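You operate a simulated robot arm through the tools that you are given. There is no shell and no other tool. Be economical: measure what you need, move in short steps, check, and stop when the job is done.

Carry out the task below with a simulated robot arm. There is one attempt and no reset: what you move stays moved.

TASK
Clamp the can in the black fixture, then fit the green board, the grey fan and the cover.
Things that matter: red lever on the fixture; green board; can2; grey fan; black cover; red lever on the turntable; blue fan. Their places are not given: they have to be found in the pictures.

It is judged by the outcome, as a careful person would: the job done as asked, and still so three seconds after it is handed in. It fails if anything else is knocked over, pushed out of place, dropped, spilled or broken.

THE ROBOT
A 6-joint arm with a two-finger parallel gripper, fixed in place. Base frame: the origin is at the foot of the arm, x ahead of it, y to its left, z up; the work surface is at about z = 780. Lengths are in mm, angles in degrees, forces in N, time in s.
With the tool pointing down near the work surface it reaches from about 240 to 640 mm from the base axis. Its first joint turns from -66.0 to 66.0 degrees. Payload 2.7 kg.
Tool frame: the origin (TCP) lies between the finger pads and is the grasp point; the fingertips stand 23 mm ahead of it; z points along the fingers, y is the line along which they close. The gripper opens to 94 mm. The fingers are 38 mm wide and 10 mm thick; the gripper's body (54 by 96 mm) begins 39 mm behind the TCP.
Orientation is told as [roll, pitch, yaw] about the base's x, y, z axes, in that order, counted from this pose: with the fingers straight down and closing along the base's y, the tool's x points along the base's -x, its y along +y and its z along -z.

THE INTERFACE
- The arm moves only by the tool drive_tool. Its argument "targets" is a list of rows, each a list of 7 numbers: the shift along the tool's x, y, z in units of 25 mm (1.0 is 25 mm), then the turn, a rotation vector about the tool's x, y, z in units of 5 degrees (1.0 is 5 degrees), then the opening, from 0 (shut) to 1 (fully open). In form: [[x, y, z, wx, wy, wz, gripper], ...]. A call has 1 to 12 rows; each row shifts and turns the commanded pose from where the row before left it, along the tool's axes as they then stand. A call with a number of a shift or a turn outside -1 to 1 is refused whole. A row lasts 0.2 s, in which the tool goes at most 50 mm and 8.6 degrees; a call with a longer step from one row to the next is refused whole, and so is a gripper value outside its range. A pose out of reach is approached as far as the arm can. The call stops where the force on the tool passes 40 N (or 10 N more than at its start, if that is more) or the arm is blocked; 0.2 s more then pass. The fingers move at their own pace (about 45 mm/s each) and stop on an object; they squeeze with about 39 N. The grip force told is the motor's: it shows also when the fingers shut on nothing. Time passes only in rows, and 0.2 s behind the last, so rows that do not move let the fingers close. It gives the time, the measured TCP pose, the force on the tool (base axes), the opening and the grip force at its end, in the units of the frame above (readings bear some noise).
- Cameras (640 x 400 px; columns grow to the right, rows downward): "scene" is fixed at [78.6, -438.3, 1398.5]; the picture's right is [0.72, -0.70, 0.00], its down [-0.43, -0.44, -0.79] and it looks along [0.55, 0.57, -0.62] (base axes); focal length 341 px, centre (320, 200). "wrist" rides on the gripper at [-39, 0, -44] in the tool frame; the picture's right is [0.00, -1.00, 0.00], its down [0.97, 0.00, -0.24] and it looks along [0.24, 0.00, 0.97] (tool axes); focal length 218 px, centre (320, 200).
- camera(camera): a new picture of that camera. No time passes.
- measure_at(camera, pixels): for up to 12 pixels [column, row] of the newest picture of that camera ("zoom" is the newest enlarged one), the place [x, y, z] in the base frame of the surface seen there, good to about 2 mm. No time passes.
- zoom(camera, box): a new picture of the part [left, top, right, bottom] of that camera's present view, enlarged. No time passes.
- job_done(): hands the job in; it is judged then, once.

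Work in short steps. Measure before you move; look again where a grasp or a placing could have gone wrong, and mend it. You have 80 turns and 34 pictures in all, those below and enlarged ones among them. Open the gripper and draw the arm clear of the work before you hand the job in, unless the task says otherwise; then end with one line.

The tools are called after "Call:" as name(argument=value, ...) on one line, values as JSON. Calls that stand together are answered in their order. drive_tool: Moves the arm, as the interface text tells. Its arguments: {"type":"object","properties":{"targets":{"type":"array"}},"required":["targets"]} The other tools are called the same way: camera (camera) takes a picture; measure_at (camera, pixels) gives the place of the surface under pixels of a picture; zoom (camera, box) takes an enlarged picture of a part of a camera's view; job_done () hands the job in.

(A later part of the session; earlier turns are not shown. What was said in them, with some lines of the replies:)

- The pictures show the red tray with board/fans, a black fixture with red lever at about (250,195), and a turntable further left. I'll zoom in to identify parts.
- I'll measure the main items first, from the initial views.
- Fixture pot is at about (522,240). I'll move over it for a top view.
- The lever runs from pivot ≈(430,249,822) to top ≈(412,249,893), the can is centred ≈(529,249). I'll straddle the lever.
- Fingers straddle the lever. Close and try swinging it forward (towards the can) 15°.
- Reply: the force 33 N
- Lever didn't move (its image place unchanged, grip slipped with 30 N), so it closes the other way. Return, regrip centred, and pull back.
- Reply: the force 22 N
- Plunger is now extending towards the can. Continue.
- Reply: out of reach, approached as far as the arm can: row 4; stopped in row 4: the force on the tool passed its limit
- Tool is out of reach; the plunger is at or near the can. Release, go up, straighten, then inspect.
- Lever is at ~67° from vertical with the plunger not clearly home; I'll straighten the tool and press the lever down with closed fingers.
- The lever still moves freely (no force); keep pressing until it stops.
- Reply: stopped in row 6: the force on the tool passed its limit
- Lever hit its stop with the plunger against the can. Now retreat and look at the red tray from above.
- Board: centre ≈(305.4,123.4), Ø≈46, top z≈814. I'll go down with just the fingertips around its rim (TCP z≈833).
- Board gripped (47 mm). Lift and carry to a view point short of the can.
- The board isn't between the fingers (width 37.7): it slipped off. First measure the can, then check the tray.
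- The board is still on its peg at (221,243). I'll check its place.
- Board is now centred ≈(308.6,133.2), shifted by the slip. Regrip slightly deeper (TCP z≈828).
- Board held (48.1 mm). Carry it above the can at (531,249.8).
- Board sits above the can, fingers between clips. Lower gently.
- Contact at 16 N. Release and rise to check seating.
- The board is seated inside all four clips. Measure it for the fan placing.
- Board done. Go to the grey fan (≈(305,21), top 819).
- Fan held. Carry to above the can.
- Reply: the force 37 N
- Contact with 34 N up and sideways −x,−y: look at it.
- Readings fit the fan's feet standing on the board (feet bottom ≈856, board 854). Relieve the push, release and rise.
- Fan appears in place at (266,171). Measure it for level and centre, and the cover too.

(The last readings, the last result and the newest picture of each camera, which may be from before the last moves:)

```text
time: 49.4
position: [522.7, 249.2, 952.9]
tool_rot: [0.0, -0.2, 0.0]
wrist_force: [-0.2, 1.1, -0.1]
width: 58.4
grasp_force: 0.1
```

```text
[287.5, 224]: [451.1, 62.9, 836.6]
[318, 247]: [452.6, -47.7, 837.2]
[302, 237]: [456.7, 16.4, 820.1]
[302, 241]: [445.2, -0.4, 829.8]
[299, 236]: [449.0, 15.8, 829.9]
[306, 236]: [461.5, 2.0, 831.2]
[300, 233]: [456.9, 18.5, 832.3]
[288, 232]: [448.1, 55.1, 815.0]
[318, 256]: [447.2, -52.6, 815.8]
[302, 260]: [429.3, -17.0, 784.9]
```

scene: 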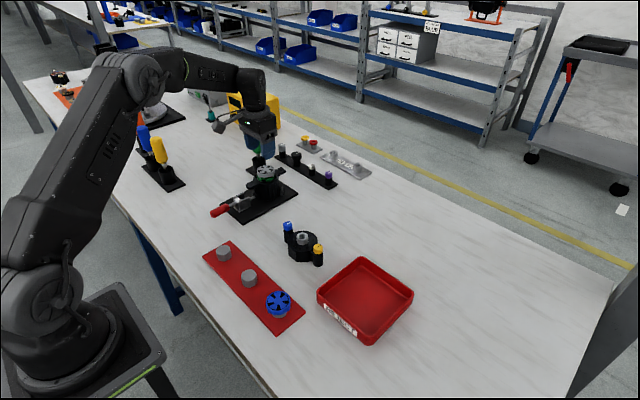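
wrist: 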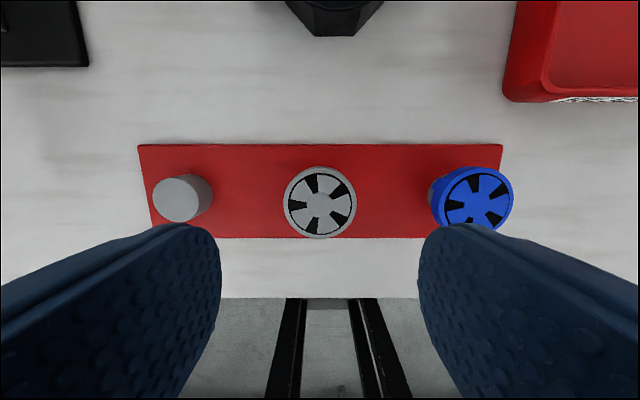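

Fan top is level at z≈874, matching feet on the board. Now move over the cover (≈(455,9)) and turn the tool 90° so I can grip the hub and later place it with knobs over the ears.

Call:
drive_tool(targets=[[0.2527, -0.876, 0, 0, 0, 0, 0.5], [0.2527, -0.876, 0, 0, 0, 0, 0.5], [0.2527, -0.876, 0, 0, 0, 0, 0.5], [0.2527, -0.876, 0, 0, 0, 0, 0.5], [0.2527, -0.876, 0, 0, 0, 0, 0.5], [0.2527, -0.876, 0, 0, 0, 0, 0.5], [0.2527, -0.876, 0, 0, 0, 0, 0.5], [0.2527, -0.876, 0, 0, 0, 0, 0.5], [0.2527, -0.876, 0, 0, 0, 0, 0.5], [0.2527, -0.876, 0, 0, 0, 0, 0.5], [0.2527, -0.876, 0, 0, 0, 0, 0.5]])

Call:
drive_tool(targets=[[0, 0, 0, 0, 0, 1, 0.5], [0, 0, 0, 0, 0, 1, 0.5], [0, 0, 0, 0, 0, 1, 0.5], [0, 0, 0, 0, 0, 1, 0.5], [0, 0, 0, 0, 0, 1, 0.5], [0, 0, 0, 0, 0, 1, 0.5], [0, 0, 0, 0, 0, 1, 0.5], [0, 0, 0, 0, 0, 1, 0.5], [0, 0, 0, 0, 0, 1, 0.5], [0, 0, 0, 0, 0, 1, 0.5], [0, 0, 0, 0, 0, 1, 0.5], [0, 0, 0, 0, 0, 1, 0.5]])

Call:
drive_tool(targets=[[0, 0, 0, 0, 0, 1, 0.5], [0, 0, 0, 0, 0, 1, 0.5], [0, 0, 0, 0, 0, 1, 0.5], [0, 0, 0, 0, 0, 1, 0.5], [0, 0, 0, 0, 0, 1, 0.5], [0, 0, 0, 0, 0, 1, 0.5], [0, 0, 0, 0, 0, 0, 0.5]])

Call:
camera(camera="wrist")

```text
time: 51.8
position: [452.7, 8.7, 949.8]
tool_rot: [0.1, -0.1, 0.0]
wrist_force: [-0.8, -0.1, -0.6]
width: 47.1
grasp_force: 0.0
```

```text
time: 54.4
position: [454.1, 9.5, 950.7]
tool_rot: [0.2, -0.1, -60.1]
wrist_force: [0.1, 0.7, 0.0]
width: 47.4
grasp_force: 0.1
```

```text
time: 56.0
position: [452.4, 8.9, 951.3]
tool_rot: [0.2, 0.1, -90.1]
wrist_force: [-0.4, -0.5, -1.3]
width: 47.3
grasp_force: 0.1
```

```text
2 pictures are left
```

wrist: 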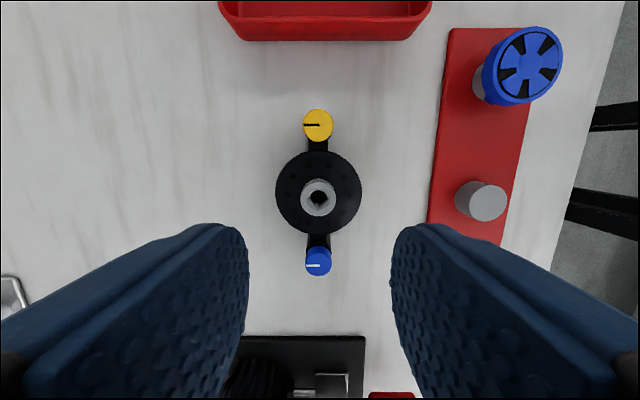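

Call:
measure_at(camera="wrist", pixels=[[318, 125], [318, 262], [302, 197], [335, 197], [318, 182], [318, 213], [278, 193], [360, 193], [318, 153], [318, 230], [305, 125], [332, 125]])

```text
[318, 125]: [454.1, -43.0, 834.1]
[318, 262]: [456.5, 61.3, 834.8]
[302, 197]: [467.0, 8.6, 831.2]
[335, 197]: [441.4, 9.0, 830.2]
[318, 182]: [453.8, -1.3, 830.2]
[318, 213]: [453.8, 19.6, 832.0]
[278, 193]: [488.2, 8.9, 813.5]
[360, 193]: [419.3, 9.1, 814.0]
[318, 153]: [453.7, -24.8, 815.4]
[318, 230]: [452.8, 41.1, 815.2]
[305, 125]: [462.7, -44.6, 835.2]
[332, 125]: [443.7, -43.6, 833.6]
```

Hub centre ≈(454,9), Ø≈25.6, z 815–831; knob spacing ≈105 matches the ear holes. Descend and grip the hub.

Call:
drive_tool(targets=[[0, 0, 0.9, 0, 0, 0, 0.5], [0, 0, 0.9, 0, 0, 0, 0.5], [0, 0, 0.9, 0, 0, 0, 0.5], [0, 0, 0.9, 0, 0, 0, 0.5], [0, 0, 0.6, 0, 0, 0, 0.5], [0, 0, 0.2, 0, 0, 0, 0.5], [0, 0, 0, 0, 0, 0, 0.1], [0, 0, 0, 0, 0, 0, 0.1], [0, 0, 0, 0, 0, 0, 0.1], [0, 0, 0, 0, 0, 0, 0.1]])

```text
time: 58.2
position: [453.2, 9.2, 840.5]
tool_rot: [0.3, 0.1, -90.0]
wrist_force: [0.0, -0.6, -0.7]
width: 24.0
grasp_force: 39.0
```

Call:
drive_tool(targets=[[0, 0, -0.2, 0, 0, 0, 0.1], [0, 0, -0.4, 0, 0, 0, 0.1], [0, 0, -0.9, 0, 0, 0, 0.1], [0, 0, -0.9, 0, 0, 0, 0.1], [0, 0, -0.9, 0, 0, 0, 0.1], [0, 0, -0.9, 0, 0, 0, 0.1], [0, 0, -0.8, 0, 0, 0, 0.1], [0, 0, 0, 0, 0, 0, 0.1]])

```text
time: 60.0
position: [452.7, 8.3, 968.3]
tool_rot: [0.2, 0.1, -90.0]
wrist_force: [-1.0, 0.6, -2.0]
width: 23.8
grasp_force: 39.1
```

Cover held (24 mm, −2 N). Turn back 90° at height, then carry above the can.

Call:
drive_tool(targets=[[0, 0, 0, 0, 0, -1, 0.1], [0, 0, 0, 0, 0, -1, 0.1], [0, 0, 0, 0, 0, -1, 0.1], [0, 0, 0, 0, 0, -1, 0.1], [0, 0, 0, 0, 0, -1, 0.1], [0, 0, 0, 0, 0, -1, 0.1], [0, 0, 0, 0, 0, -1, 0.1], [0, 0, 0, 0, 0, -1, 0.1], [0, 0, 0, 0, 0, -1, 0.1], [0, 0, 0, 0, 0, -1, 0.1], [0, 0, 0, 0, 0, -1, 0.1], [0, 0, 0, 0, 0, -1, 0.1]])

Call:
drive_tool(targets=[[0, 0, 0, 0, 0, -1, 0.1], [0, 0, 0, 0, 0, -1, 0.1], [0, 0, 0, 0, 0, -1, 0.1], [0, 0, 0, 0, 0, -1, 0.1], [0, 0, 0, 0, 0, -1, 0.1], [0, 0, 0, 0, 0, -1, 0.1], [0, 0, 0, 0, 0, 0, 0.1]])

Call:
drive_tool(targets=[[-0.28, 0.8764, 0, 0, 0, 0, 0.1], [-0.28, 0.8764, 0, 0, 0, 0, 0.1], [-0.28, 0.8764, 0, 0, 0, 0, 0.1], [-0.28, 0.8764, 0, 0, 0, 0, 0.1], [-0.28, 0.8764, 0, 0, 0, 0, 0.1], [-0.28, 0.8764, 0, 0, 0, 0, 0.1], [-0.28, 0.8764, 0, 0, 0, 0, 0.1], [-0.28, 0.8764, 0, 0, 0, 0, 0.1], [-0.28, 0.8764, 0, 0, 0, 0, 0.1], [-0.28, 0.8764, 0, 0, 0, 0, 0.1], [-0.28, 0.8764, 0, 0, 0, 0, 0.1], [0, 0, 0, 0, 0, 0, 0.1]])

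```text
time: 62.6
position: [453.1, 8.5, 966.2]
tool_rot: [0.2, -0.1, -29.9]
wrist_force: [0.5, 0.4, -1.9]
width: 23.7
grasp_force: 39.1
```

```text
time: 64.2
position: [452.9, 8.5, 965.6]
tool_rot: [0.1, -0.2, 0.0]
wrist_force: [0.1, 0.6, -2.0]
width: 23.3
grasp_force: 39.3
```

```text
time: 66.8
position: [531.4, 250.9, 966.0]
tool_rot: [0.1, -0.3, 0.0]
wrist_force: [-0.5, -0.2, -2.7]
width: 23.7
grasp_force: 39.3
```

Call:
drive_tool(targets=[[0, 0, 0.5, 0, 0, 0, 0.1], [0, 0, 0.4, 0, 0, 0, 0.1], [0, 0, 0.15, 0, 0, 0, 0.1], [0, 0, 0, 0, 0, 0, 0.1]])

Call:
zoom(camera="scene", box=[225, 130, 305, 200])

```text
time: 67.8
position: [529.4, 249.9, 940.6]
tool_rot: [0.0, -0.2, -0.1]
wrist_force: [-0.4, -0.1, -1.3]
width: 23.9
grasp_force: 39.2
```

```text
5.71 times, centred on (265, 165) of scene
```

zoom: 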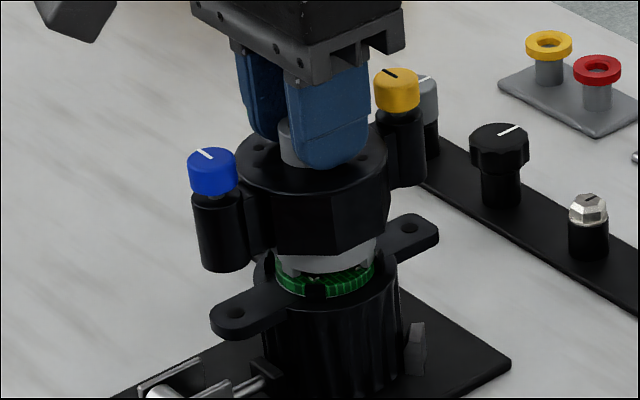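

Call:
measure_at(camera="zoom", pixels=[[210, 158], [395, 78], [235, 313], [410, 227], [205, 240], [238, 240], [222, 265], [392, 165], [422, 165]])

```text
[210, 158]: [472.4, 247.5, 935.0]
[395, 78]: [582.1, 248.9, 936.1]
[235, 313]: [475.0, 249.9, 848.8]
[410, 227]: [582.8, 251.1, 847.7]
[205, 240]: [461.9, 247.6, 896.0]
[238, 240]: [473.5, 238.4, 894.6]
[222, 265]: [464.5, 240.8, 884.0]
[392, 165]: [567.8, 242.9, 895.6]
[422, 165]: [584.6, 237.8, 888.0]
```

Alignment is good to ~2 mm; shift slightly (+0.8,+1.2) and lower, watching force.

Call:
drive_tool(targets=[[-0.03, 0.05, 0.1, 0, 0, 0, 0.1], [0, 0, 0.2, 0, 0, 0, 0.1], [0, 0, 0.2, 0, 0, 0, 0.1], [0, 0, 0.2, 0, 0, 0, 0.1], [0, 0, 0.1, 0, 0, 0, 0.1], [0, 0, 0, 0, 0, 0, 0.1]])

```text
time: 69.2
position: [531.2, 249.8, 920.6]
tool_rot: [0.0, -0.2, 0.0]
wrist_force: [-0.5, -0.2, -2.6]
width: 23.8
grasp_force: 38.9
```

Call:
drive_tool(targets=[[0, 0, 0.1, 0, 0, 0, 0.1], [0, 0, 0.1, 0, 0, 0, 0.1], [0, 0, 0.08, 0, 0, 0, 0.1], [0, 0, 0.06, 0, 0, 0, 0.1], [0, 0, 0.04, 0, 0, 0, 0.1], [0, 0, 0, 0, 0, 0, 0.1]])

```text
time: 70.6
position: [531.7, 250.6, 910.6]
tool_rot: [0.2, -0.2, 0.0]
wrist_force: [-0.5, -0.2, -2.4]
width: 23.9
grasp_force: 38.9
```

Call:
drive_tool(targets=[[0, 0, 0.05, 0, 0, 0, 0.1], [0, 0, 0.05, 0, 0, 0, 0.1], [0, 0, 0.05, 0, 0, 0, 0.1], [0, 0, 0, 0, 0, 0, 0.1]])

```text
time: 71.6
position: [531.6, 250.7, 908.8]
tool_rot: [0.1, -0.3, 0.0]
wrist_force: [-5.6, -1.3, 15.5]
width: 23.7
grasp_force: 38.4
```

Contact at the expected height (cover bottom ≈848). Release and rise, then use the last picture.

Call:
drive_tool(targets=[[0, 0, -0.03, 0, 0, 0, 0.45], [0, 0, 0, 0, 0, 0, 0.45], [0, 0, 0, 0, 0, 0, 0.45], [0, 0, -0.3, 0, 0, 0, 0.45], [0, 0, -0.8, 0, 0, 0, 0.45], [0, 0, -0.9, 0, 0, 0, 0.45], [0.5, 0, -0.9, 0, 0, 0, 0.45], [0.8, -0.5, -0.3, 0, 0, 0, 0.45], [0.8, -0.5, 0, 0, 0, 0, 0.45], [0.8, -0.5, 0, 0, 0, 0, 0.45], [0.8, -0.5, 0, 0, 0, 0, 0.45]])

Call:
zoom(camera="scene", box=[205, 135, 305, 215])

```text
time: 74.0
position: [437.8, 200.8, 988.2]
tool_rot: [0.1, -0.3, -0.1]
wrist_force: [-0.6, -0.8, -0.5]
width: 42.4
grasp_force: 0.0
```

```text
5.00 times, centred on (255, 175) of scene
```

zoom: 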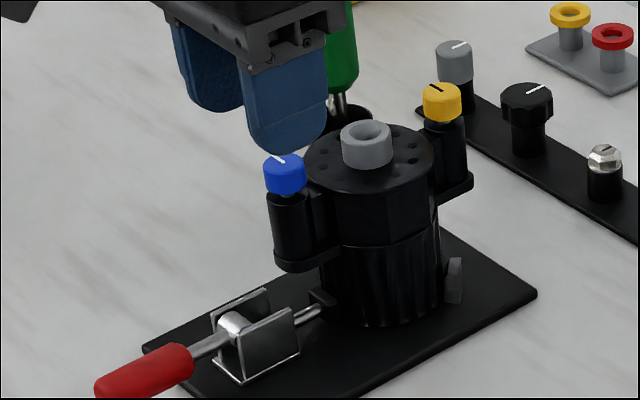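

Call:
measure_at(camera="zoom", pixels=[[285, 168], [440, 95], [320, 180], [410, 140], [368, 190], [340, 130], [368, 148], [130, 375], [320, 300], [330, 305]])

```text
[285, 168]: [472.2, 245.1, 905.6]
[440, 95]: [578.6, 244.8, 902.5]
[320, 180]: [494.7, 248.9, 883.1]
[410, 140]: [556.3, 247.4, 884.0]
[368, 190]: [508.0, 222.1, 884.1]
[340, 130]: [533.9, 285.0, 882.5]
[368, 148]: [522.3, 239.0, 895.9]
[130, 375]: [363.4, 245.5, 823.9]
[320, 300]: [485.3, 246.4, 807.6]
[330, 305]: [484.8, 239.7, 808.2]
```

The cover is level (883–884 at all four points) with its knobs over the ears. The lever is down and the arm is open and clear, so I hand in.

Call:
job_done()

```text
The job is handed in.
```

I clamped the can in the black fixture, then fitted the green board, the grey fan and the cover on it, and handed the job in. The board slipped on the first grip and shifted about 10 mm on its peg before I picked it up again; I placed the cover without turning its blue and yellow knobs.
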